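You operate a simulated robot arm through the tools that you are given. There is no shell and no other tool.

The job below is to be done with a simulated robot arm. You get a single attempt, and the scene is never put back.

## Task
Put the end table's blue band on the stack in the stack holder, press it down, then free the stack.
Fine: unlock the holder knob and draw both slides right back; leave the other band and stack.

It is judged by the outcome, as a careful person would: the job done as asked, and still so three seconds after it is handed in. It fails if anything else is knocked over, pushed out of place, dropped, spilled or broken.

## Robot
A 6-joint arm with a two-finger gripper, fixed in place. Base frame: the origin is at the foot of the arm, x ahead of it, y to its left, z up; the work surface is at about z = 0. Lengths are in mm, angles in rad, forces in N, time in s.
With the tool pointing down near the work surface it reaches from about 180 to 480 mm from the base axis. Its first joint turns from -1.152 to 1.152 rad. Payload 1.76 kg.
The TCP is the grasp point between the finger pads, 29 mm short of the fingertips. In the tool frame z runs along the fingers and y along their closing line. Largest opening 82 mm; the body of the gripper starts 58 mm behind the TCP.
Orientation is that of the tool frame in the base frame, as a unit quaternion [w, x, y, z]. With the fingers straight down and closing along the base's y, the tool's x points along the base's -x, its y along +y and its z along -z.

## Interface
- The arm moves only by the tool arm_command. Its argument "increments" is a list of rows, each a list of 7 numbers: the shift along the tool's x, y, z in units of 500 mm (1.0 is 500 mm), then the turn, a rotation vector about the tool's x, y, z in units of 60 degrees (1.0 is 60 degrees), then the opening, from 0 (shut) to 1 (fully open). In form: [[x, y, z, rx, ry, rz, jaw], ...]. A call has 1 to 20 rows; each row is the pose to reach, as a shift and turn from the pose commanded when the call began, along the tool's axes at that moment. A call with a number of a shift or a turn outside -1 to 1 is refused whole. Rows are played at 5 a second. More than 50 mm and 0.15 rad between two rows, or a gripper value outside its range, and nothing of the call is played. A pose out of reach is approached as far as the arm can. The call stops where the force on the tool passes 70 N (or 10 N more than at its start, if that is more) or the arm is blocked; 0.2 s more then pass. The fingers move at their own pace and stop on an object; they squeeze with about 34 N. The grip force told is the motor's: it shows also when the fingers shut on nothing. Time passes only in rows, and 0.2 s behind the last, so rows that repeat a pose let the fingers close. The reply holds the time, the measured pose of the TCP, the force on the tool along the base axes, the opening and the grip force, in the units named above and with some noise, with the torque about the TCP (base axes, N m) and any sound that the robot's microphone picked up, and new pictures: "show" is both (left out), scene, wrist or none.
- Cameras (640 x 400 px; columns grow to the right, rows downward): "scene" is fixed at [53.4, 325.6, 440.1]; the picture's right is [-0.80, -0.60, 0.00], its down [-0.24, 0.33, -0.91] and it looks along [0.55, -0.73, -0.41] (base axes); focal length 329 px, centre (320, 200). "wrist" rides on the gripper at [79, 4, -90] in the tool frame; the picture's right is [-0.05, 1.00, 0.00], its down [-0.71, -0.04, -0.71] and it looks along [-0.71, -0.04, 0.71] (tool axes); focal length 256 px, centre (320, 200). There is no depth. A picture from a camera that has moved, and an enlarged one, comes with that camera's place and axes in the base frame and with its lens.
- inspect(camera, box): a new picture of the part [left, top, right, bottom] of that camera's present view, enlarged. No time passes.
- finish_job(): hands the job in; it is judged then, once.

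Places have to be worked out from the pictures, the camera data and where the tool is seen. Open the gripper and draw the arm clear of the work before you hand the job in, unless the task says otherwise.

The tools are called after ">>>" by a JSON object that holds its "api" and its "payload". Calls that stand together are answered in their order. arm_command: Moves the arm, as the interface text tells. Its arguments: {"type":"object","properties":{"increments":{"type":"array","items":{"type":"array","items":{"type":"number"}}},"show":{"type":"string","enum":["both","scene","wrist","none"]}},"required":["increments"]} The other tools are called the same way: inspect (camera, box) takes an enlarged picture of a part of a camera's view; finish_job () hands the job in.

At the start:

```text
time_s: 0.0
tool_pos: [245.8, -165.8, 275.6]
ee_rot: [0.0, 0.0, 1.0, 0.0]
wrist_force: [-0.9, 0.0, -0.2]
torque: [0.0, 0.02, 0.0]
width: 82.2
gripper_force: 0.0
```

scene: 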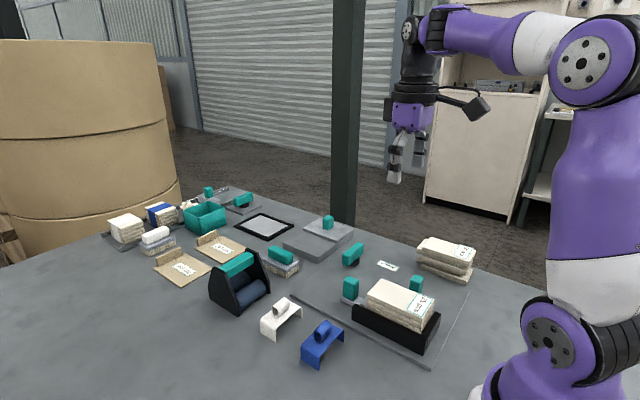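
wrist: 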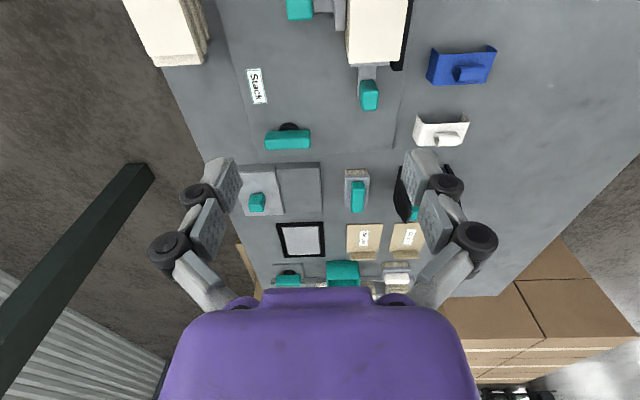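

I'll start by looking closely at the holder, the bands and the knob before I move anything.

>>> {"api": "inspect", "payload": {"camera": "scene", "box": [240, 220, 500, 380]}}

>>> {"api": "inspect", "payload": {"camera": "scene", "box": [90, 170, 350, 330]}}

>>> {"api": "inspect", "payload": {"camera": "wrist", "box": [200, 0, 540, 210]}}

```text
2.46 times, centred on (370, 300) of scene
camera zoom: at [53.4, 325.6, 440.1], right [-0.8, -0.6, 0.0], down [-0.24, 0.33, -0.91], along [0.55, -0.73, -0.41], focal length 811 px, centre (197, -46)
```

zoom: 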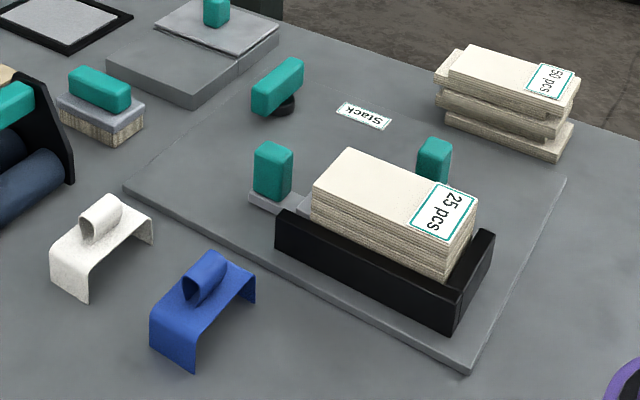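

```text
2.46 times, centred on (220, 250) of scene
camera zoom: at [53.4, 325.6, 440.1], right [-0.8, -0.6, 0.0], down [-0.24, 0.33, -0.91], along [0.55, -0.73, -0.41], focal length 811 px, centre (566, 77)
```

zoom: 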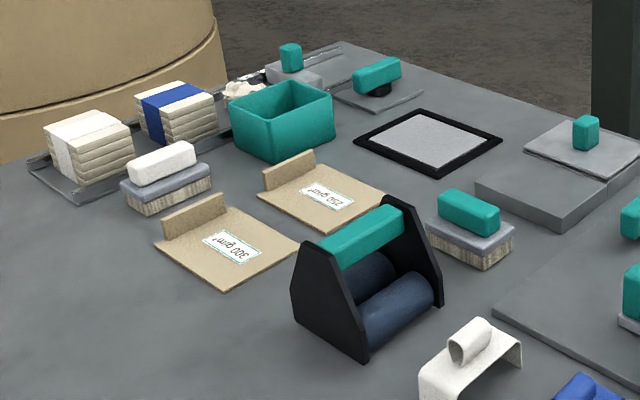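

```text
1.88 times, centred on (370, 105) of wrist
camera zoom: at [167.0, -160.9, 363.3], right [0.05, 1.0, 0.0], down [0.71, -0.04, 0.71], along [0.71, -0.04, -0.71], focal length 482 px, centre (226, 379)
```

zoom: 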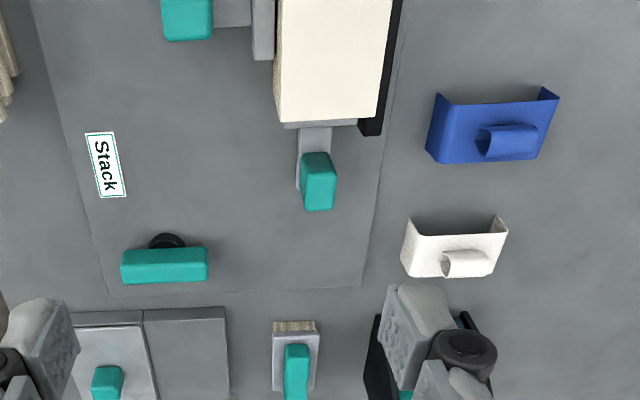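

The holder has a black L-shaped fence, two teal-handled slides (one at the +x end, one on the -y side) and a teal bar knob. The blue band is loose at about (280, 10). I'll back the arm up at this height so the wrist camera sees the whole holder and the band.

>>> {"api": "arm_command", "payload": {"increments": [[0.03, 0.053, 0, 0, 0, 0, 1], [0.06, 0.106, 0, 0, 0, 0, 1], [0.09, 0.159, 0, 0, 0, 0, 1], [0.1116, 0.2116, 0, 0, 0, 0, 1]], "show": "both"}}

```text
time_s: 1.0
tool_pos: [190.2, -59.3, 275.2]
ee_rot: [0.0, 0.0, 1.0, 0.001]
wrist_force: [0.3, -0.1, 0.5]
torque: [-0.02, 0.01, -0.02]
width: 82.0
gripper_force: 0.1
camera wrist: at [111.9, -54.6, 362.6], right [0.05, 1.0, 0.0], down [0.71, -0.04, 0.71], along [0.71, -0.04, -0.71], focal length 256 px, centre (320, 200)
```

scene: 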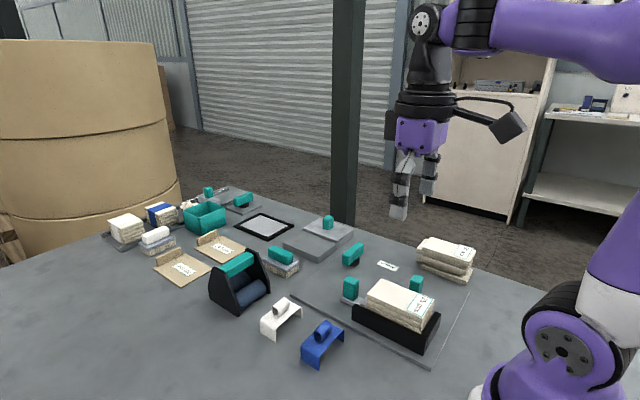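
wrist: 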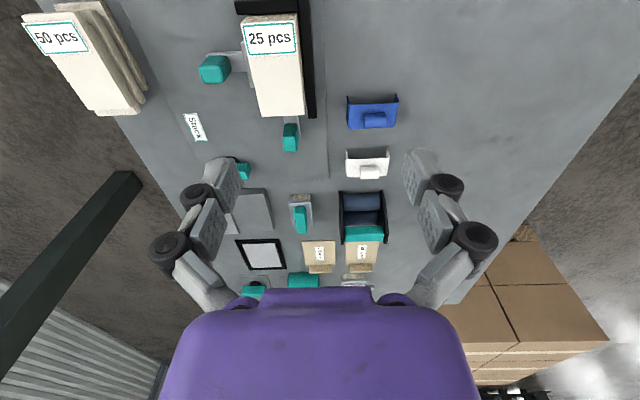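

The whole holder is now in view. I'll enlarge both pictures to measure the stack, the slides, the knob and the band.

>>> {"api": "inspect", "payload": {"camera": "wrist", "box": [160, 0, 420, 180]}}

>>> {"api": "inspect", "payload": {"camera": "wrist", "box": [320, 70, 420, 190]}}

>>> {"api": "inspect", "payload": {"camera": "scene", "box": [330, 230, 450, 360]}}

>>> {"api": "inspect", "payload": {"camera": "scene", "box": [250, 280, 360, 380]}}

```text
2.22 times, centred on (290, 90) of wrist
camera zoom: at [111.9, -54.6, 362.6], right [0.05, 1.0, 0.0], down [0.71, -0.04, 0.71], along [0.71, -0.04, -0.71], focal length 569 px, centre (387, 444)
```

zoom: 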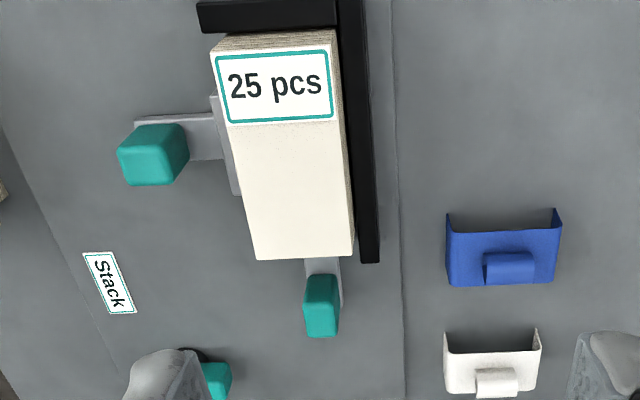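

```text
3.33 times, centred on (370, 130) of wrist
camera zoom: at [111.9, -54.6, 362.6], right [0.05, 1.0, 0.0], down [0.71, -0.04, 0.71], along [0.71, -0.04, -0.71], focal length 853 px, centre (153, 433)
```

zoom: 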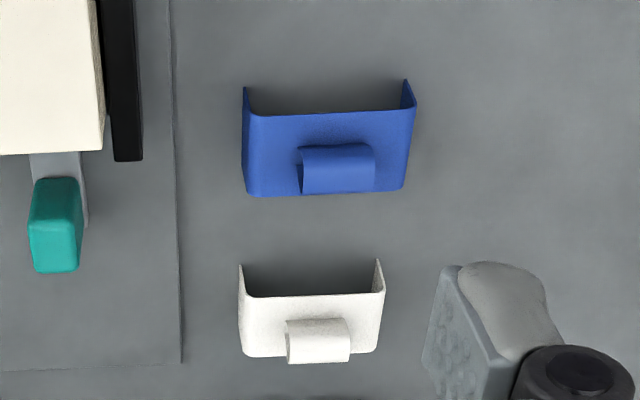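

```text
3.08 times, centred on (390, 295) of scene
camera zoom: at [53.4, 325.6, 440.1], right [-0.8, -0.6, 0.0], down [-0.24, 0.33, -0.91], along [0.55, -0.73, -0.41], focal length 1013 px, centre (105, -92)
```

zoom: 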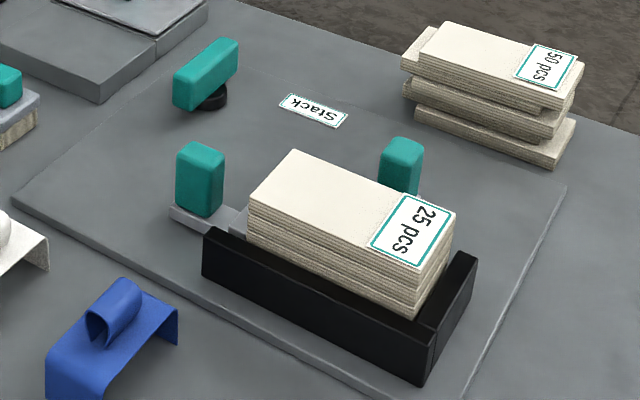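

```text
4.00 times, centred on (305, 330) of scene
camera zoom: at [53.4, 325.6, 440.1], right [-0.8, -0.6, 0.0], down [-0.24, 0.33, -0.91], along [0.55, -0.73, -0.41], focal length 1317 px, centre (380, -320)
```

zoom: 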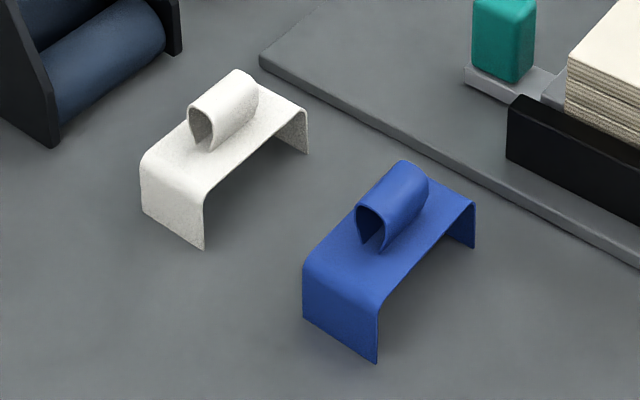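

From these views the blue band's plate spans x 267–304 and y -24 to 44, with its top at z≈27. Its loop runs along y, about 30 mm long, centred near (286, 11), with its top at about z 46. I'll move above it at a medium height to check this close up.

>>> {"api": "arm_command", "payload": {"increments": [[-0.048, 0.035, 0.0725, 0, 0, 0, 1], [-0.096, 0.07, 0.145, 0, 0, 0, 1], [-0.144, 0.105, 0.2175, 0, 0, 0, 1], [-0.1916, 0.1396, 0.29, 0, 0, 0, 1], [-0.1916, 0.1396, 0.29, 0, 0, 0, 1]], "show": "both"}}

```text
time_s: 2.2
tool_pos: [286.3, 10.0, 129.7]
ee_rot: [0.0, 0.0, 1.0, 0.0]
wrist_force: [0.4, 0.5, 1.0]
torque: [0.02, 0.02, 0.03]
width: 82.3
gripper_force: 0.1
camera wrist: at [206.4, 15.0, 217.7], right [0.05, 1.0, 0.0], down [0.71, -0.04, 0.71], along [0.71, -0.04, -0.71], focal length 256 px, centre (320, 200)
```

scene: 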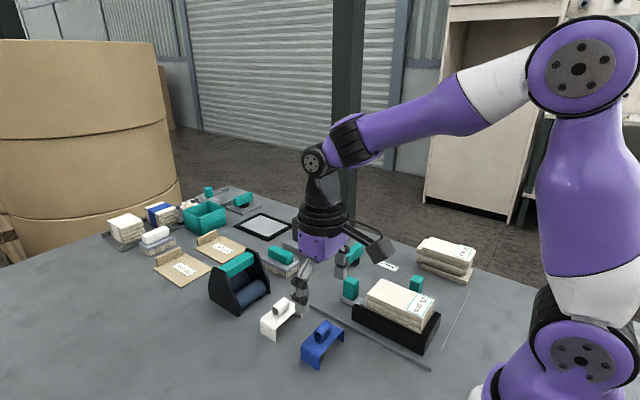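
wrist: 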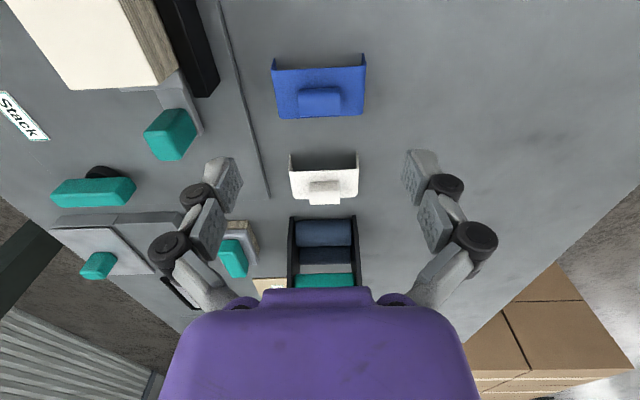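

The blue band sits level under the gripper. I'll enlarge it and the knob to get their exact positions.

>>> {"api": "inspect", "payload": {"camera": "wrist", "box": [250, 40, 390, 130]}}

>>> {"api": "inspect", "payload": {"camera": "wrist", "box": [0, 60, 260, 290]}}

```text
4.44 times, centred on (320, 85) of wrist
camera zoom: at [206.4, 15.0, 217.7], right [0.05, 1.0, 0.0], down [0.71, -0.04, 0.71], along [0.71, -0.04, -0.71], focal length 1138 px, centre (320, 711)
```

zoom: 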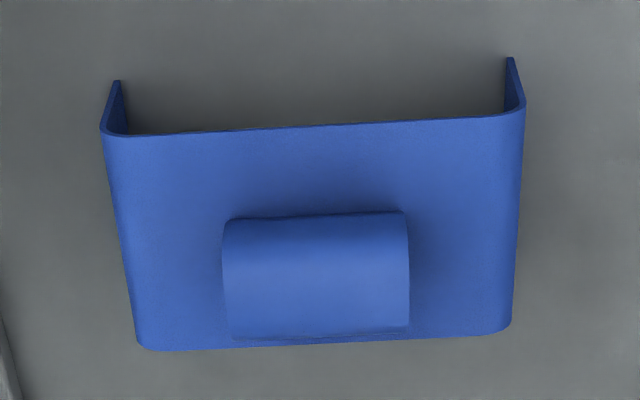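

```text
1.74 times, centred on (130, 175) of wrist
camera zoom: at [206.4, 15.0, 217.7], right [0.05, 1.0, 0.0], down [0.71, -0.04, 0.71], along [0.71, -0.04, -0.71], focal length 445 px, centre (650, 244)
```

zoom: 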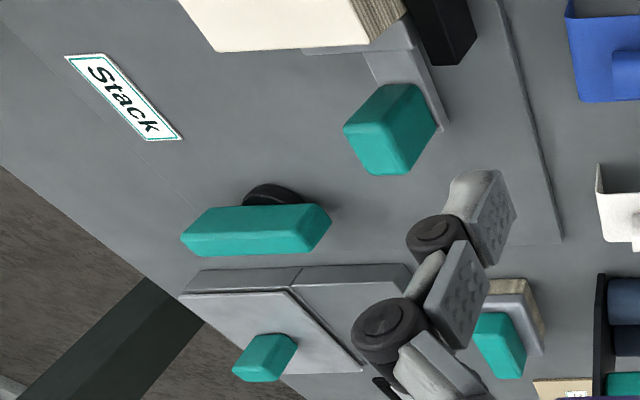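

Closer up, the band's centre is (285.3, 10.9) with no yaw, and the loop covers y -3 to 25. I'll narrow the opening to 46 mm and come down over the loop's two ends in steps, stopping with the tips just above the plate.

>>> {"api": "arm_command", "payload": {"increments": [[0.0006, 0.0022, 0.03, 0, 0, 0, 0.56], [0.0006, 0.0022, 0.07, 0, 0, 0, 0.56], [0.0006, 0.0022, 0.11, 0, 0, 0, 0.56], [0.0006, 0.0022, 0.11, 0, 0, 0, 0.56]], "show": "both"}}

```text
time_s: 3.2
tool_pos: [284.8, 11.2, 75.0]
ee_rot: [0.0, 0.0, 1.0, 0.0]
wrist_force: [0.1, -0.1, -0.3]
torque: [-0.01, -0.01, -0.02]
width: 46.0
gripper_force: 0.1
camera wrist: at [206.3, 15.6, 163.3], right [0.05, 1.0, 0.0], down [0.71, -0.04, 0.71], along [0.71, -0.04, -0.71], focal length 256 px, centre (320, 200)
```

scene: 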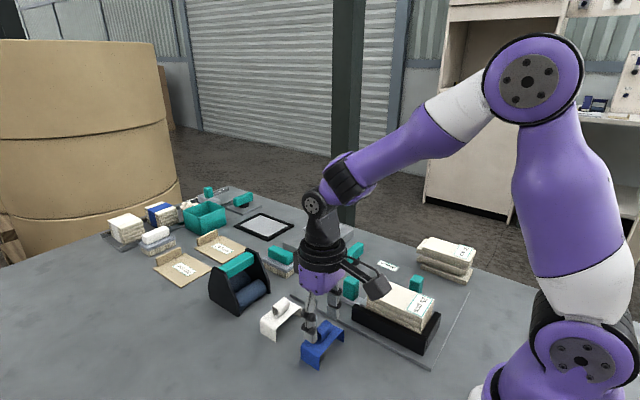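
wrist: 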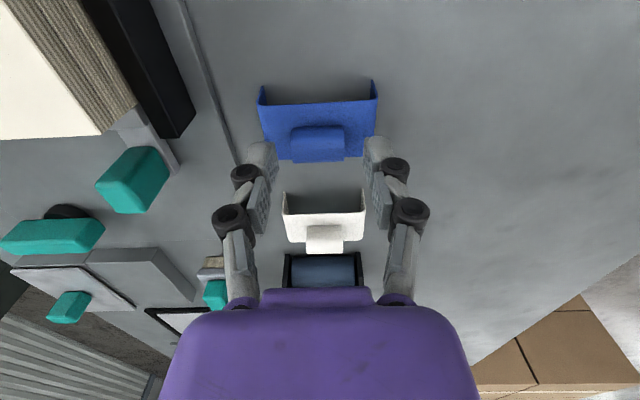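

The loop is centred between the fingers. I'll lower the last 17 mm so the tips sit about 2 mm above the plate.

>>> {"api": "arm_command", "payload": {"increments": [[0, 0, 0.018, 0, 0, 0, 0.56], [0, 0, 0.0342, 0, 0, 0, 0.56], [0, 0, 0.0342, 0, 0, 0, 0.56]], "show": "both"}}

>>> {"api": "inspect", "payload": {"camera": "wrist", "box": [230, 90, 410, 210]}}

>>> {"api": "inspect", "payload": {"camera": "scene", "box": [270, 260, 390, 380]}}

```text
time_s: 4.0
tool_pos: [284.8, 12.0, 57.6]
ee_rot: [0.0, 0.0, 1.0, 0.0]
wrist_force: [-0.2, -0.3, 0.3]
torque: [0.01, -0.02, 0.0]
width: 46.1
gripper_force: 0.0
camera wrist: at [206.2, 15.6, 146.4], right [0.05, 1.0, 0.0], down [0.71, -0.04, 0.71], along [0.71, -0.04, -0.71], focal length 256 px, centre (320, 200)
```

scene: 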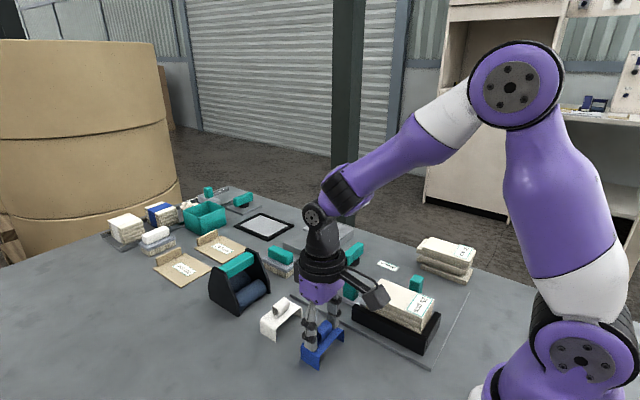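
wrist: 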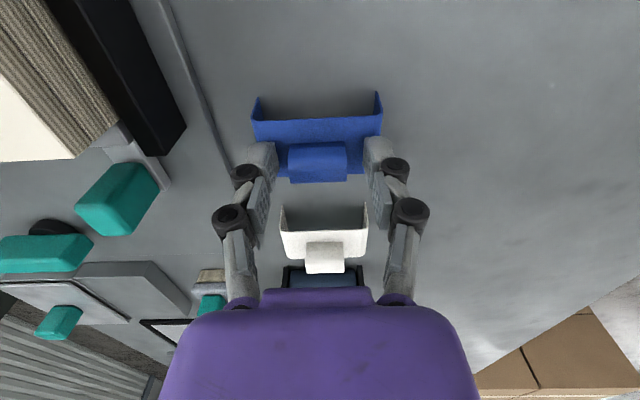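

```text
3.33 times, centred on (320, 150) of wrist
camera zoom: at [206.2, 15.6, 146.4], right [0.05, 1.0, 0.0], down [0.71, -0.04, 0.71], along [0.71, -0.04, -0.71], focal length 853 px, centre (320, 367)
```

zoom: 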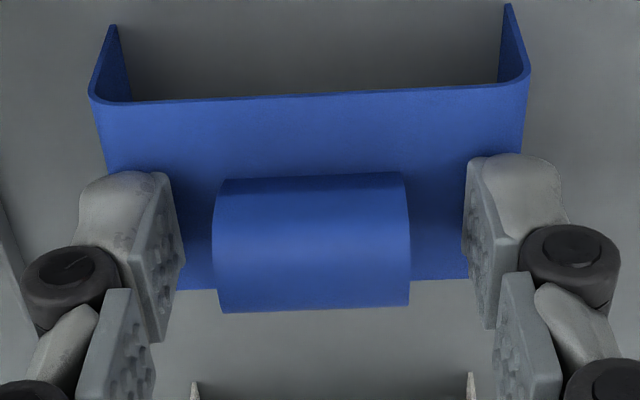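

```text
3.33 times, centred on (330, 320) of scene
camera zoom: at [53.4, 325.6, 440.1], right [-0.8, -0.6, 0.0], down [-0.24, 0.33, -0.91], along [0.55, -0.73, -0.41], focal length 1098 px, centre (287, -200)
```

zoom: 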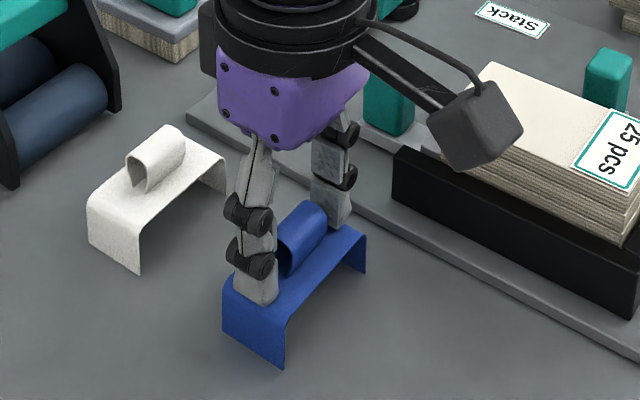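

The tips straddle the loop's ends just above the plate, with no contact force. I'll close on the loop and let the fingers settle.

>>> {"api": "arm_command", "payload": {"increments": [[0, 0, 0, 0, 0, 0, 0.3], [0, 0, 0, 0, 0, 0, 0.1], [0, 0, 0, 0, 0, 0, 0.0], [0, 0, 0, 0, 0, 0, 0.0]], "show": "wrist"}}

>>> {"api": "inspect", "payload": {"camera": "wrist", "box": [230, 90, 410, 210]}}

```text
time_s: 5.0
tool_pos: [286.2, 11.5, 58.8]
ee_rot: [0.0, 0.0, 1.0, 0.0]
wrist_force: [0.3, -0.2, 0.9]
torque: [0.0, -0.01, 0.0]
width: 26.0
gripper_force: 34.1
camera wrist: at [206.2, 15.6, 146.5], right [0.05, 1.0, 0.0], down [0.71, -0.04, 0.71], along [0.71, -0.04, -0.71], focal length 256 px, centre (320, 200)
```

wrist: 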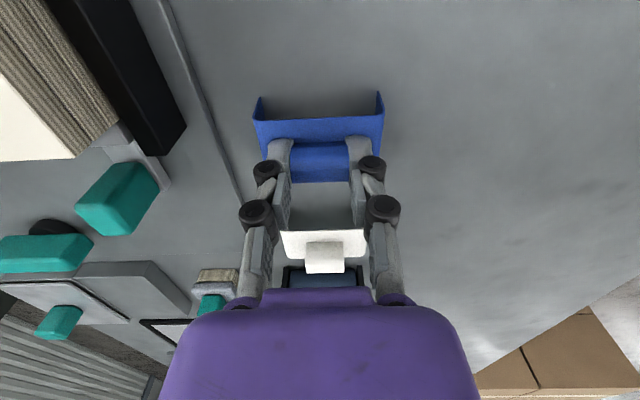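

```text
3.33 times, centred on (320, 150) of wrist
camera zoom: at [206.2, 15.6, 146.5], right [0.05, 1.0, 0.0], down [0.71, -0.04, 0.71], along [0.71, -0.04, -0.71], focal length 853 px, centre (320, 367)
```

zoom: 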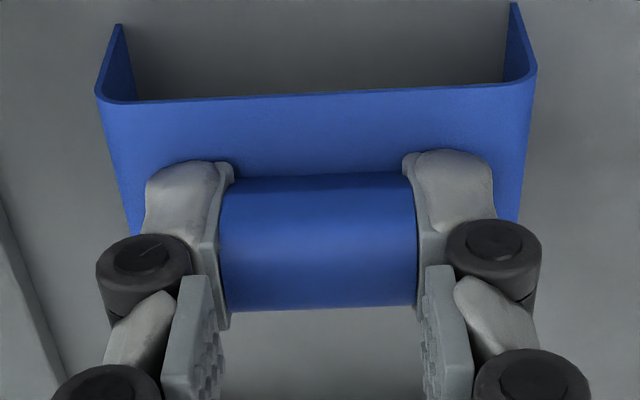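

The fingers stopped at 26 mm with 34 N on the loop, and the band is centred in the grip. I'll lift straight up and check that it comes with the gripper.

>>> {"api": "arm_command", "payload": {"increments": [[0, 0, -0.01, 0, 0, 0, 0], [0, 0, -0.03, 0, 0, 0, 0], [0, 0, -0.09, 0, 0, 0, 0], [0, 0, -0.16, 0, 0, 0, 0], [0, 0, -0.22, 0, 0, 0, 0], [0, 0, -0.22, 0, 0, 0, 0]], "show": "both"}}

>>> {"api": "inspect", "payload": {"camera": "wrist", "box": [230, 90, 410, 210]}}

```text
time_s: 6.4
tool_pos: [285.5, 10.5, 169.5]
ee_rot: [0.0, -0.001, 1.0, 0.0]
wrist_force: [-0.6, 1.4, -0.4]
torque: [0.02, -0.01, 0.0]
width: 26.2
gripper_force: 34.0
camera wrist: at [206.4, 15.7, 257.0], right [0.05, 1.0, 0.0], down [0.71, -0.04, 0.71], along [0.71, -0.04, -0.71], focal length 256 px, centre (320, 200)
```

scene: 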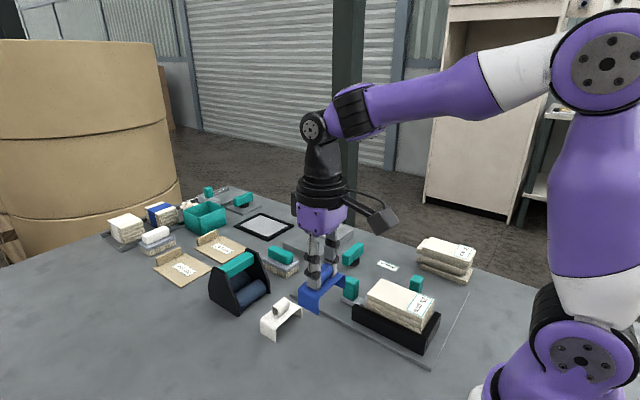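
wrist: 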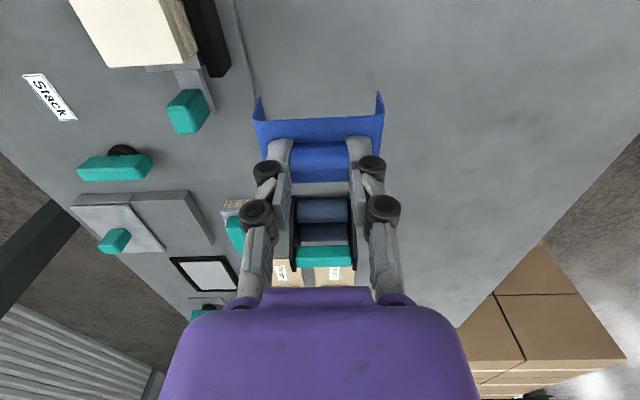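

```text
3.33 times, centred on (320, 150) of wrist
camera zoom: at [206.4, 15.7, 257.0], right [0.05, 1.0, 0.0], down [0.71, -0.04, 0.71], along [0.71, -0.04, -0.71], focal length 853 px, centre (320, 367)
```

zoom: 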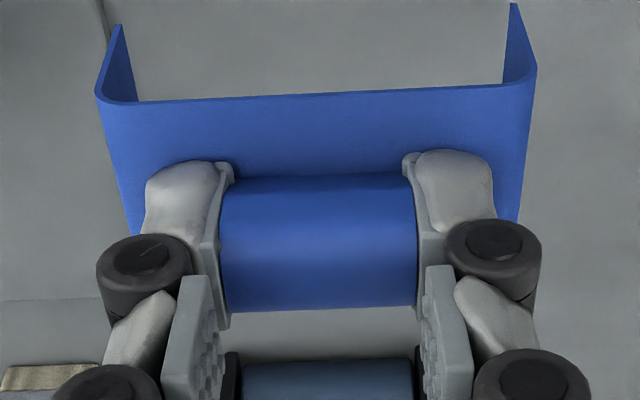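

The band is firmly held in the same position as before. I'll carry it high over to above the stack, near (213, -108), with the legs well above the stack and handles.

>>> {"api": "arm_command", "payload": {"increments": [[0.03, -0.05, -0.02, 0, 0, 0, 0], [0.07, -0.115, -0.043, 0, 0, 0, 0], [0.11, -0.18, -0.043, 0, 0, 0, 0], [0.145, -0.2378, -0.043, 0, 0, 0, 0], [0.145, -0.2378, -0.043, 0, 0, 0, 0]], "show": "both"}}

>>> {"api": "inspect", "payload": {"camera": "wrist", "box": [220, 0, 420, 180]}}

>>> {"api": "inspect", "payload": {"camera": "scene", "box": [330, 180, 480, 360]}}

```text
time_s: 7.6
tool_pos: [212.8, -107.6, 189.6]
ee_rot: [0.0, 0.001, 1.0, 0.0]
wrist_force: [0.7, -0.3, -0.7]
torque: [0.02, -0.01, -0.02]
width: 26.3
gripper_force: 34.2
camera wrist: at [134.0, -102.8, 278.1], right [0.05, 1.0, 0.0], down [0.71, -0.04, 0.71], along [0.71, -0.04, -0.71], focal length 256 px, centre (320, 200)
```

scene: 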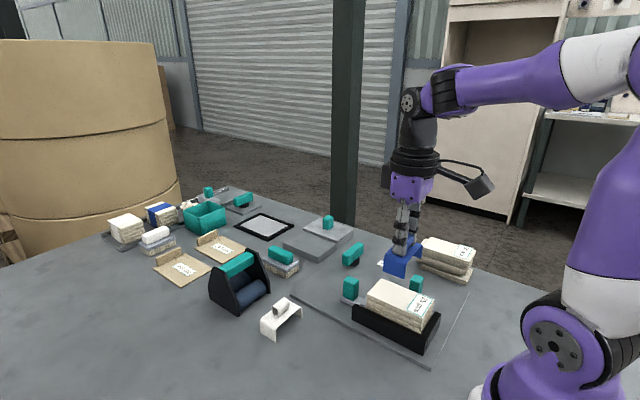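
wrist: 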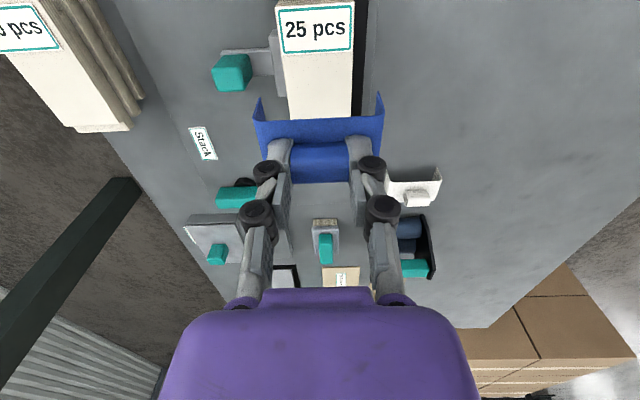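

```text
2.22 times, centred on (320, 90) of wrist
camera zoom: at [134.0, -102.8, 278.1], right [0.05, 1.0, 0.0], down [0.71, -0.04, 0.71], along [0.71, -0.04, -0.71], focal length 569 px, centre (320, 444)
```

zoom: 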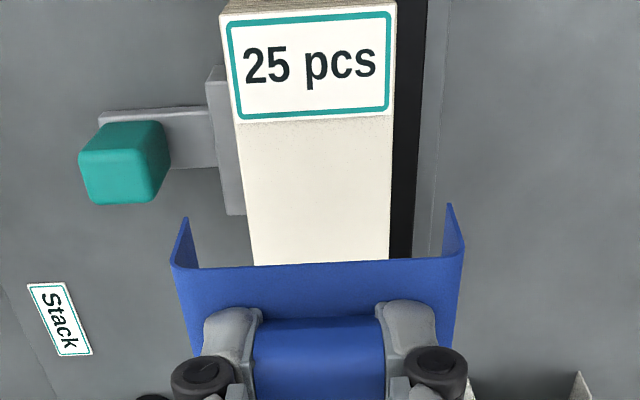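

```text
2.22 times, centred on (405, 270) of scene
camera zoom: at [53.4, 325.6, 440.1], right [-0.8, -0.6, 0.0], down [-0.24, 0.33, -0.91], along [0.55, -0.73, -0.41], focal length 732 px, centre (131, 44)
```

zoom: 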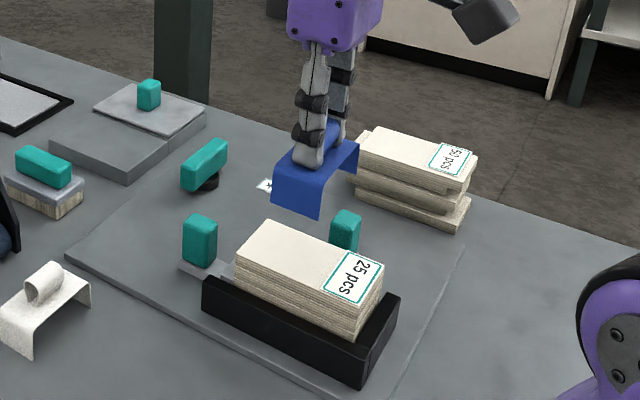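

The stack's top measures y -135.7 to -80.4, centred on y=-108.1, and x 163–263. The held band is centred about y=-106.7, so I'll shift it -1.4 mm in y and lower it until the legs are just above the stack top, then recheck.

>>> {"api": "arm_command", "payload": {"increments": [[0, -0.0028, 0.02, 0, 0, 0, 0], [0, -0.0028, 0.06, 0, 0, 0, 0], [0, -0.0028, 0.1, 0, 0, 0, 0], [0, -0.0028, 0.13, 0, 0, 0, 0], [0, -0.0028, 0.13, 0, 0, 0, 0]], "show": "both"}}

>>> {"api": "inspect", "payload": {"camera": "wrist", "box": [230, 0, 410, 180]}}

>>> {"api": "inspect", "payload": {"camera": "scene", "box": [330, 220, 460, 360]}}

```text
time_s: 8.8
tool_pos: [213.7, -109.4, 124.4]
ee_rot: [0.0, 0.0, 1.0, 0.001]
wrist_force: [0.2, 0.5, -0.4]
torque: [-0.01, -0.02, 0.02]
width: 26.1
gripper_force: 34.1
camera wrist: at [134.1, -104.6, 212.2], right [0.05, 1.0, 0.0], down [0.71, -0.04, 0.71], along [0.71, -0.04, -0.71], focal length 256 px, centre (320, 200)
```

scene: 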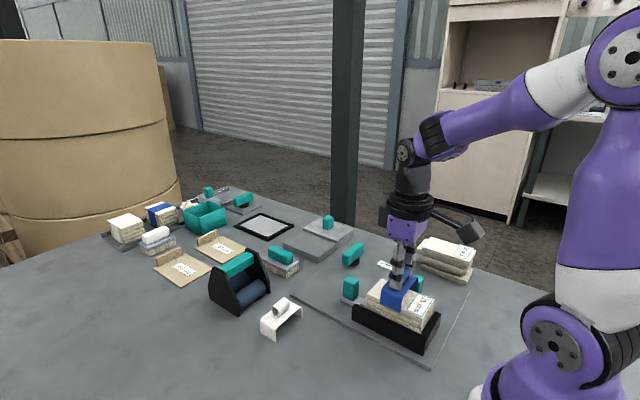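
wrist: 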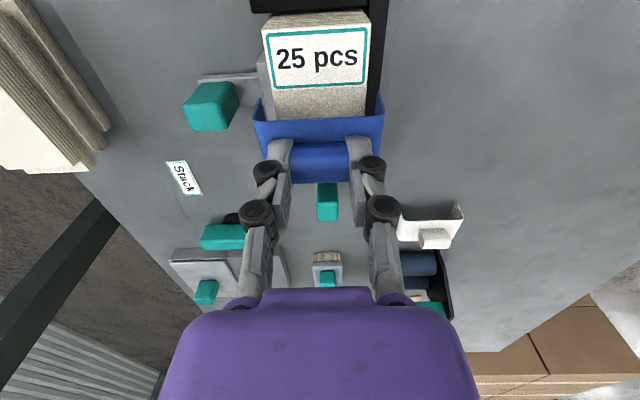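

```text
2.22 times, centred on (320, 90) of wrist
camera zoom: at [134.1, -104.6, 212.2], right [0.05, 1.0, 0.0], down [0.71, -0.04, 0.71], along [0.71, -0.04, -0.71], focal length 569 px, centre (320, 444)
```

zoom: 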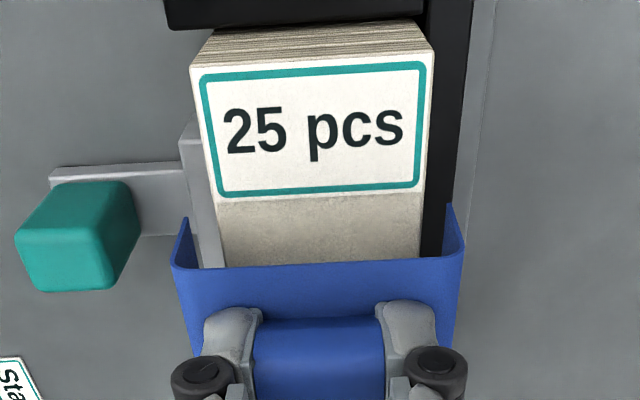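

```text
2.86 times, centred on (395, 290) of scene
camera zoom: at [53.4, 325.6, 440.1], right [-0.8, -0.6, 0.0], down [-0.24, 0.33, -0.91], along [0.55, -0.73, -0.41], focal length 941 px, centre (106, -57)
```

zoom: 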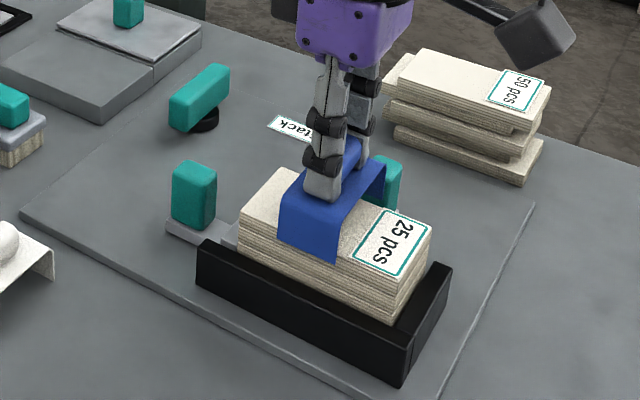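

The band is now centred over the stack at about y=-108.2, just beyond the label, with free space on both sides. I'll lower it slowly to about TCP z=101, with the legs passing down the sides, and watch the force.

>>> {"api": "arm_command", "payload": {"increments": [[0, 0, 0.014, 0, 0, 0, 0], [0, 0, 0.026, 0, 0, 0, 0], [0, 0, 0.038, 0, 0, 0, 0], [0, 0, 0.048, 0, 0, 0, 0], [0, 0, 0.048, 0, 0, 0, 0]], "show": "both"}}

>>> {"api": "inspect", "payload": {"camera": "wrist", "box": [230, 0, 410, 180]}}

>>> {"api": "inspect", "payload": {"camera": "scene", "box": [350, 260, 450, 350]}}

```text
time_s: 10.0
tool_pos: [213.6, -110.3, 99.6]
ee_rot: [-0.001, 0.0, 1.0, 0.0]
wrist_force: [0.4, -0.8, 0.2]
torque: [0.02, 0.01, 0.0]
width: 26.4
gripper_force: 33.9
camera wrist: at [134.1, -104.6, 188.5], right [0.05, 1.0, 0.0], down [0.71, -0.04, 0.71], along [0.71, -0.04, -0.71], focal length 256 px, centre (320, 200)
```

scene: 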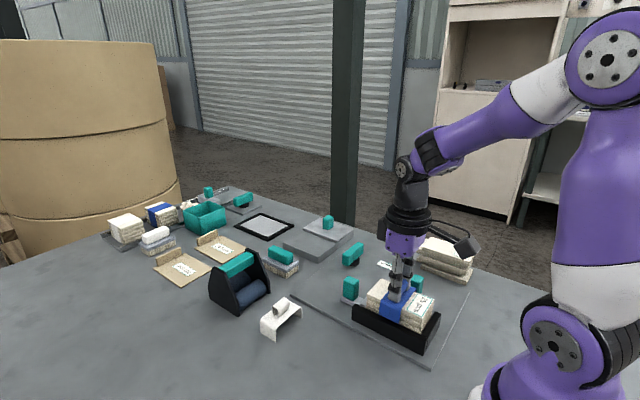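
wrist: 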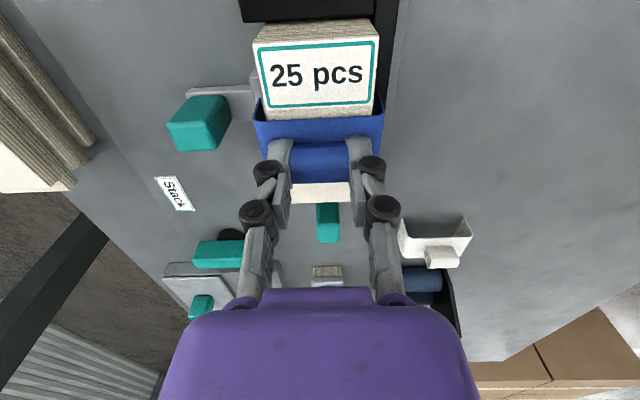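

```text
2.22 times, centred on (320, 90) of wrist
camera zoom: at [134.1, -104.6, 188.5], right [0.05, 1.0, 0.0], down [0.71, -0.04, 0.71], along [0.71, -0.04, -0.71], focal length 569 px, centre (320, 444)
```

zoom: 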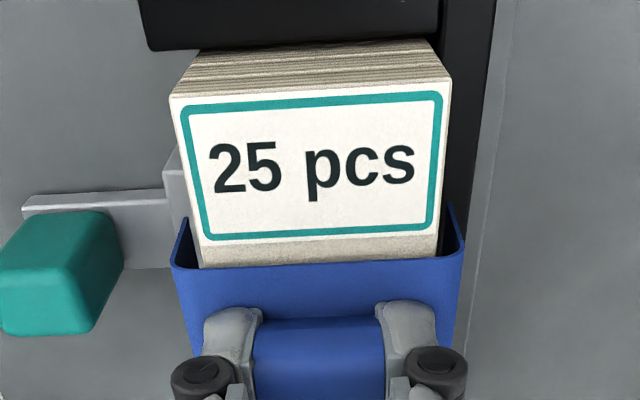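

```text
4.44 times, centred on (400, 305) of scene
camera zoom: at [53.4, 325.6, 440.1], right [-0.8, -0.6, 0.0], down [-0.24, 0.33, -0.91], along [0.55, -0.73, -0.41], focal length 1464 px, centre (-36, -267)
```

zoom: 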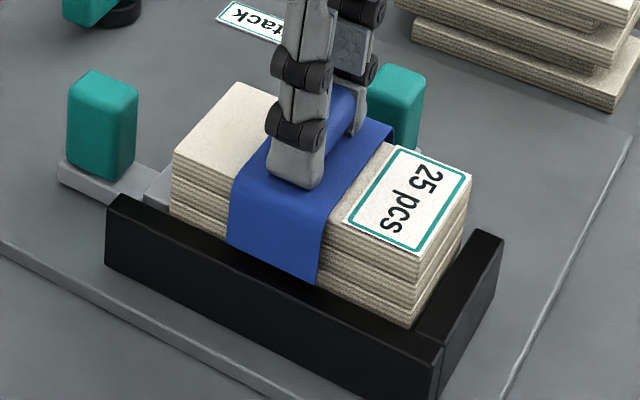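

There's no contact yet and the band still looks centred on the stack. I'll lower in small steps, looking for the first contact force.

>>> {"api": "arm_command", "payload": {"increments": [[0, 0, 0.003, 0, 0, 0, 0], [0, 0, 0.006, 0, 0, 0, 0], [0, 0, 0.008, 0, 0, 0, 0], [0, 0, 0.008, 0, 0, 0, 0]], "show": "scene"}}

>>> {"api": "inspect", "payload": {"camera": "scene", "box": [365, 265, 445, 335]}}

```text
time_s: 11.0
tool_pos: [214.8, -110.4, 97.8]
ee_rot: [0.002, -0.001, 1.0, -0.001]
wrist_force: [-9.7, 5.0, 66.5]
torque: [0.24, 0.47, -0.01]
width: 26.7
gripper_force: 34.2
```

scene: 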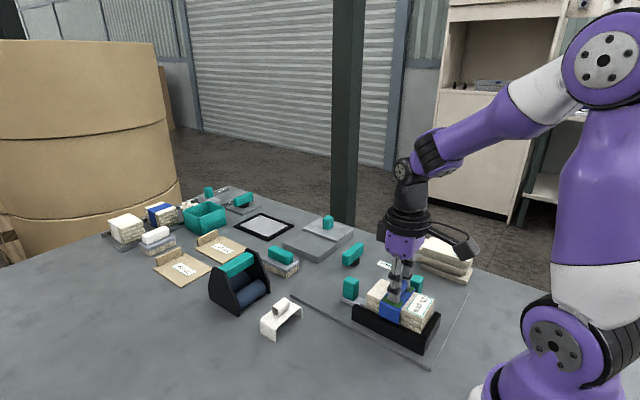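

```text
5.71 times, centred on (405, 300) of scene
camera zoom: at [53.3, 325.7, 440.1], right [-0.8, -0.6, 0.0], down [-0.24, 0.33, -0.91], along [0.55, -0.73, -0.41], focal length 1882 px, centre (-166, -371)
```

zoom: 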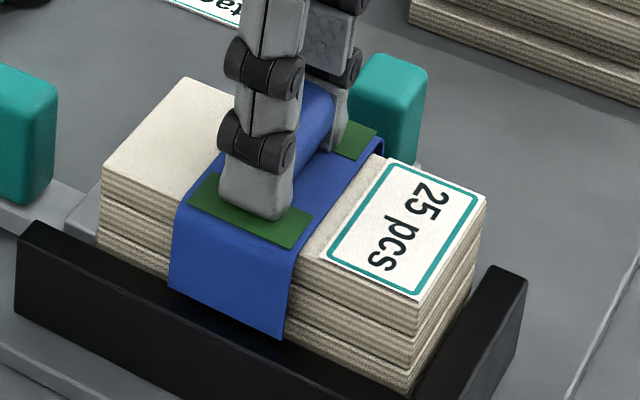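

The reading is 66 N downwards with the plate resting on the stack, and green marks have appeared on the band beside the loop, so it looks pressed home. I'll ease off about 1.5 mm before releasing, so I don't drag it.

>>> {"api": "arm_command", "payload": {"increments": [[0, 0, -0.001, 0, 0, 0, 0], [0, 0, -0.002, 0, 0, 0, 0], [0, 0, -0.002, 0, 0, 0, 0]], "show": "wrist"}}

>>> {"api": "inspect", "payload": {"camera": "scene", "box": [365, 265, 445, 335]}}

>>> {"api": "inspect", "payload": {"camera": "wrist", "box": [230, 0, 410, 180]}}

```text
time_s: 11.8
tool_pos: [214.2, -109.4, 98.0]
ee_rot: [0.001, 0.0, 1.0, 0.0]
wrist_force: [3.4, -0.5, 36.6]
torque: [-0.08, -0.17, -0.03]
width: 26.5
gripper_force: 33.5
camera wrist: at [134.6, -104.8, 185.5], right [0.05, 1.0, 0.0], down [0.7, -0.04, 0.71], along [0.71, -0.04, -0.71], focal length 256 px, centre (320, 200)
```

wrist: 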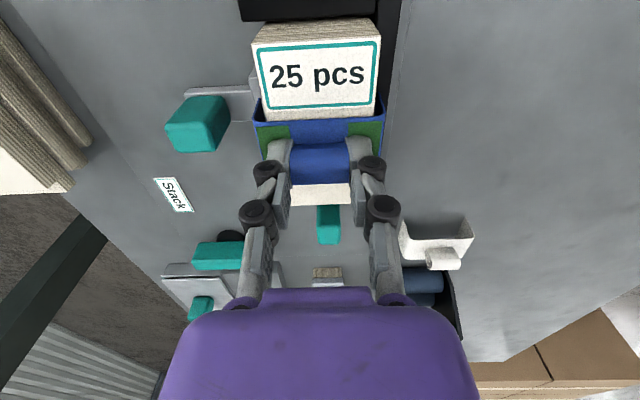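

```text
5.71 times, centred on (405, 300) of scene
camera zoom: at [53.4, 325.7, 440.1], right [-0.8, -0.6, 0.0], down [-0.24, 0.33, -0.91], along [0.55, -0.73, -0.41], focal length 1882 px, centre (-166, -371)
```

zoom: 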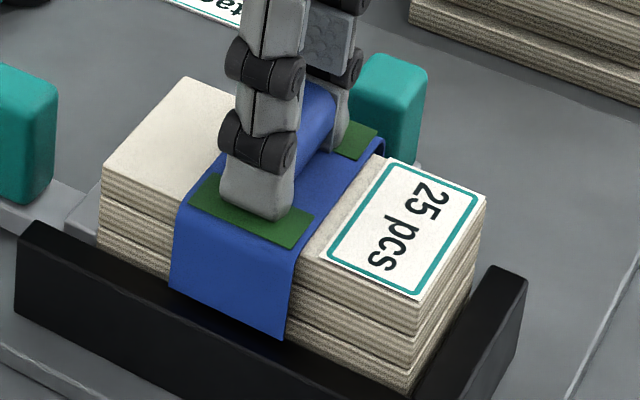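

```text
2.22 times, centred on (320, 90) of wrist
camera zoom: at [134.6, -104.8, 185.5], right [0.05, 1.0, 0.0], down [0.7, -0.04, 0.71], along [0.71, -0.04, -0.71], focal length 569 px, centre (320, 444)
```

zoom: 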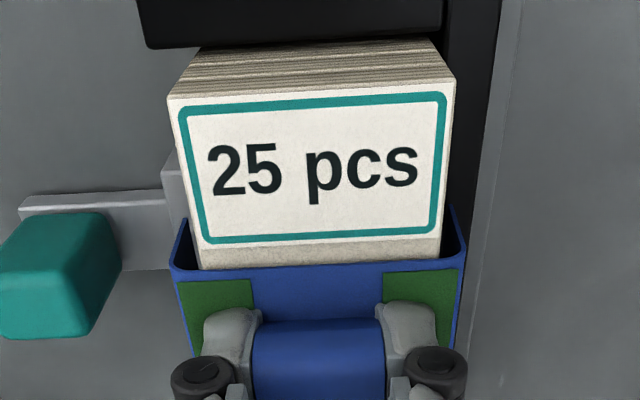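

The green marks stay on and the force fell to 37 N for 1 mm of relief. One more millimetre should nearly unload it, and then I'll open the fingers slightly to release the loop.

>>> {"api": "arm_command", "payload": {"increments": [[0, 0, -0.001, 0, 0, 0, 0], [0, 0, -0.002, 0, 0, 0, 0], [0, 0, -0.002, 0, 0, 0, 0]], "show": "none"}}

>>> {"api": "inspect", "payload": {"camera": "scene", "box": [365, 265, 445, 335]}}

```text
time_s: 12.6
tool_pos: [212.8, -109.1, 97.8]
ee_rot: [-0.001, 0.0, 1.0, 0.0]
wrist_force: [2.2, -3.8, 6.6]
torque: [-0.12, -0.19, 0.01]
width: 26.3
gripper_force: 34.2
```

```text
5.71 times, centred on (405, 300) of scene
camera zoom: at [53.4, 325.6, 440.1], right [-0.8, -0.6, 0.0], down [-0.24, 0.33, -0.91], along [0.55, -0.73, -0.41], focal length 1882 px, centre (-166, -371)
```

zoom: 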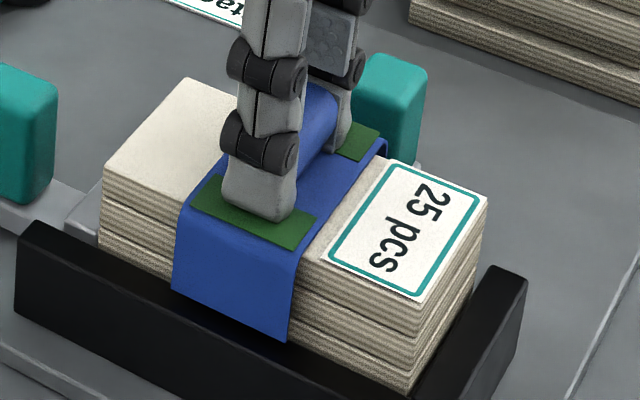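

Only about 7 N remains and the band is flat on the stack. I'll open to about 42 mm, pause, and check before rising.

>>> {"api": "arm_command", "payload": {"increments": [[0, 0, 0, 0, 0, 0, 0.4], [0, 0, 0, 0, 0, 0, 0.5], [0, 0, 0, 0, 0, 0, 0.5]], "show": "none"}}

>>> {"api": "inspect", "payload": {"camera": "scene", "box": [365, 265, 445, 335]}}

>>> {"api": "inspect", "payload": {"camera": "wrist", "box": [230, 0, 410, 210]}}

```text
time_s: 13.4
tool_pos: [212.8, -109.2, 98.2]
ee_rot: [0.0, -0.001, 1.0, 0.0]
wrist_force: [0.2, -0.6, -0.6]
torque: [-0.01, -0.01, 0.0]
width: 41.1
gripper_force: 0.0
```

```text
5.71 times, centred on (405, 300) of scene
camera zoom: at [53.4, 325.6, 440.1], right [-0.8, -0.6, 0.0], down [-0.24, 0.33, -0.91], along [0.55, -0.73, -0.41], focal length 1882 px, centre (-166, -371)
```

zoom: 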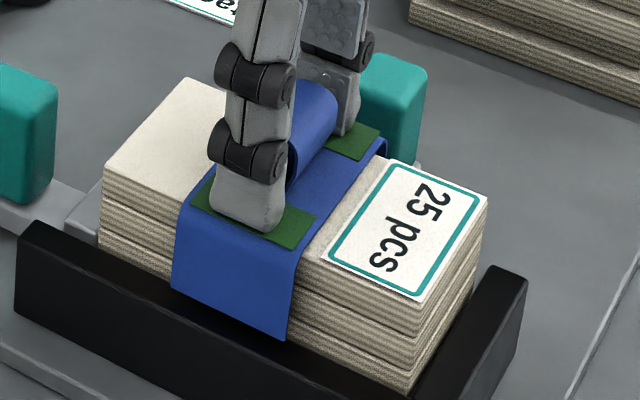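

```text
1.90 times, centred on (320, 105) of wrist
camera zoom: at [134.3, -104.4, 186.6], right [0.05, 1.0, 0.0], down [0.71, -0.04, 0.71], along [0.71, -0.04, -0.71], focal length 488 px, centre (320, 381)
```

zoom: 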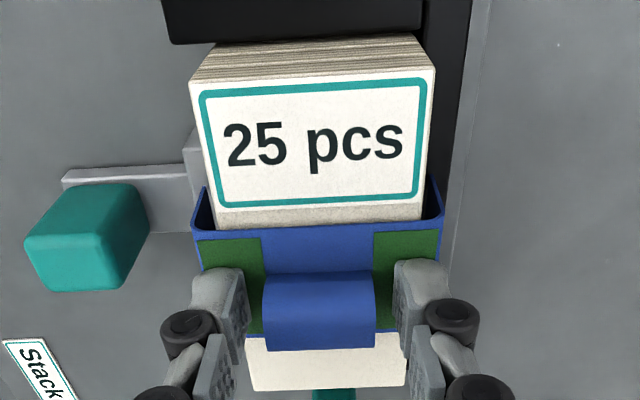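

The band was released cleanly: it lies flat, centred and marked green. I'll rise straight up to clear it and look again.

>>> {"api": "arm_command", "payload": {"increments": [[0, 0, -0.01, 0, 0, 0, 0.5], [0, 0, -0.05, 0, 0, 0, 0.5], [0, 0, -0.12, 0, 0, 0, 0.5], [0, 0, -0.2, 0, 0, 0, 0.5], [0, 0, -0.25, 0, 0, 0, 0.7], [0, 0, -0.25, 0, 0, 0, 0.7]], "show": "both"}}

>>> {"api": "inspect", "payload": {"camera": "scene", "box": [330, 230, 460, 360]}}

>>> {"api": "inspect", "payload": {"camera": "wrist", "box": [190, 0, 430, 210]}}

```text
time_s: 14.8
tool_pos: [214.2, -110.2, 225.1]
ee_rot: [0.001, 0.0, 1.0, 0.0]
wrist_force: [0.3, 0.0, 1.3]
torque: [0.0, -0.01, -0.02]
width: 57.2
gripper_force: 0.1
camera wrist: at [134.3, -105.0, 312.6], right [0.05, 1.0, 0.0], down [0.71, -0.04, 0.71], along [0.71, -0.04, -0.71], focal length 256 px, centre (320, 200)
```

scene: 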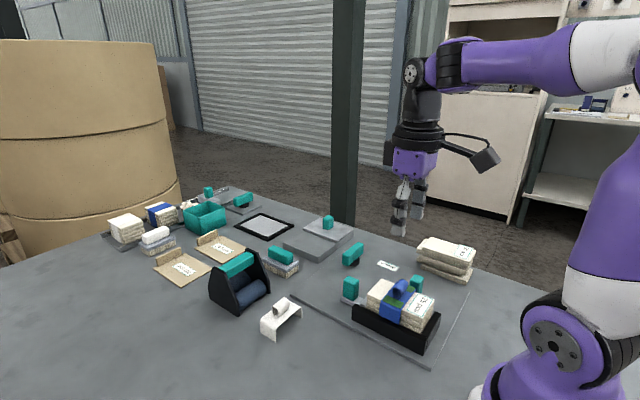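
wrist: 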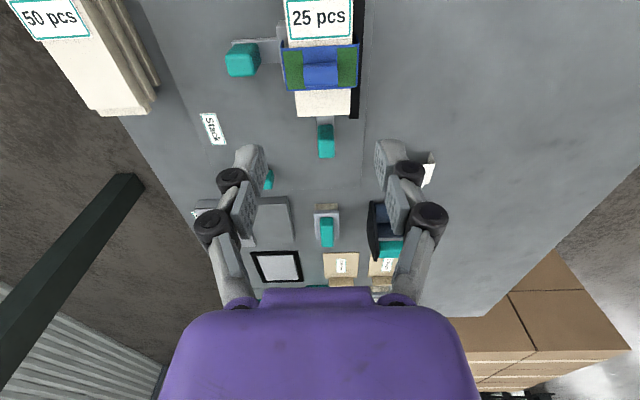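

```text
3.08 times, centred on (395, 295) of scene
camera zoom: at [53.4, 325.6, 440.1], right [-0.8, -0.6, 0.0], down [-0.24, 0.33, -0.91], along [0.55, -0.73, -0.41], focal length 1013 px, centre (89, -92)
```

zoom: 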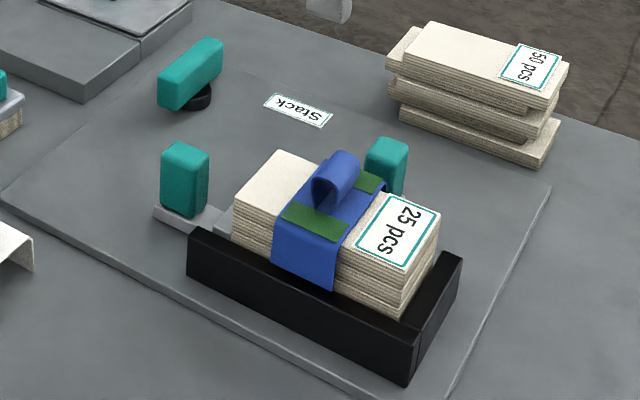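

```text
1.90 times, centred on (310, 105) of wrist
camera zoom: at [134.3, -105.0, 312.6], right [0.05, 1.0, 0.0], down [0.71, -0.04, 0.71], along [0.71, -0.04, -0.71], focal length 488 px, centre (339, 381)
```

zoom: 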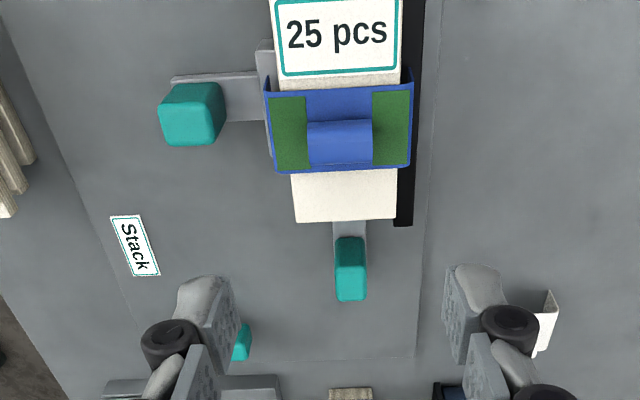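

The band is well seated. Next is the knob, near (365, -215). I'll move so the wrist camera looks down at it and I can see how it's marked.

>>> {"api": "arm_command", "payload": {"increments": [[-0.044, -0.053, 0.027, 0, 0, 0, 0.7], [-0.088, -0.106, 0.054, 0, 0, 0, 0.9], [-0.132, -0.159, 0.081, 0, 0, 0, 1], [-0.174, -0.2112, 0.108, 0, 0, 0, 1], [-0.174, -0.2112, 0.108, 0, 0, 0, 1]], "show": "both"}}

>>> {"api": "inspect", "payload": {"camera": "wrist", "box": [230, 60, 430, 190]}}

>>> {"api": "inspect", "payload": {"camera": "scene", "box": [320, 220, 420, 300]}}

```text
time_s: 16.0
tool_pos: [301.8, -215.0, 170.8]
ee_rot: [0.0, 0.0, 1.0, 0.0]
wrist_force: [0.4, 0.1, -0.2]
torque: [0.02, 0.0, -0.01]
width: 82.0
gripper_force: 0.0
camera wrist: at [222.7, -210.6, 257.8], right [0.05, 1.0, 0.0], down [0.71, -0.04, 0.71], along [0.71, -0.04, -0.71], focal length 256 px, centre (320, 200)
```

scene: 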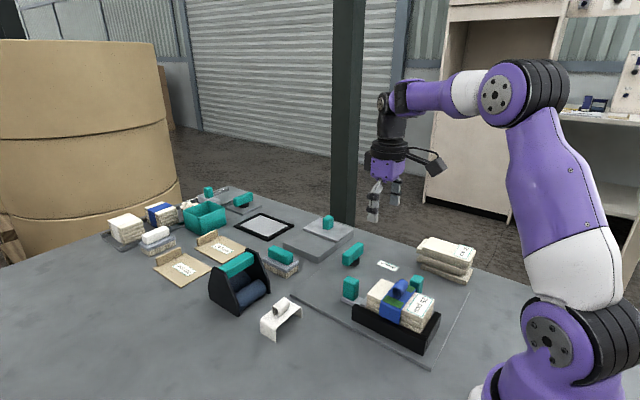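
wrist: 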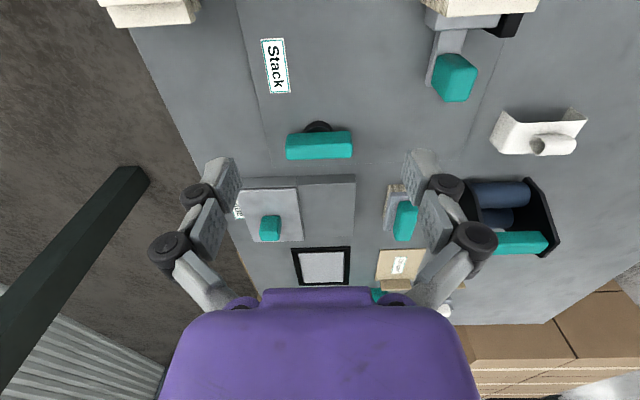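

```text
3.08 times, centred on (330, 125) of wrist
camera zoom: at [222.7, -210.6, 257.8], right [0.05, 1.0, 0.0], down [0.71, -0.04, 0.71], along [0.71, -0.04, -0.71], focal length 788 px, centre (289, 431)
```

zoom: 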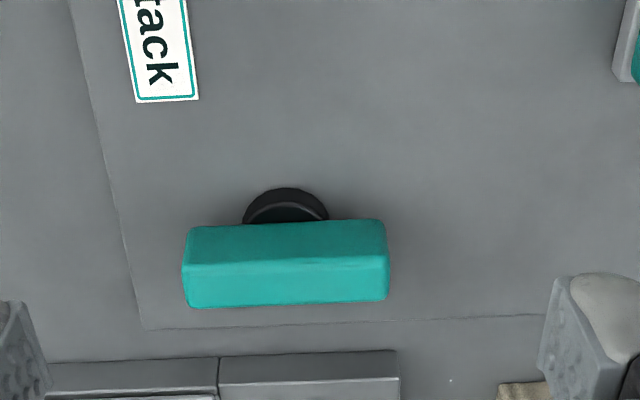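

```text
5.00 times, centred on (370, 260) of scene
camera zoom: at [53.4, 325.6, 440.1], right [-0.8, -0.6, 0.0], down [-0.24, 0.33, -0.91], along [0.55, -0.73, -0.41], focal length 1647 px, centre (70, -100)
```

zoom: 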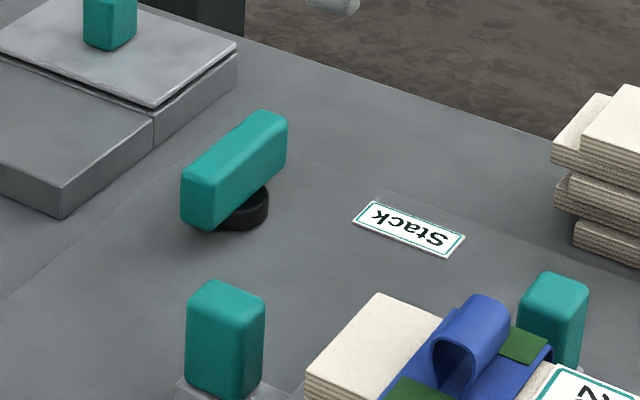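

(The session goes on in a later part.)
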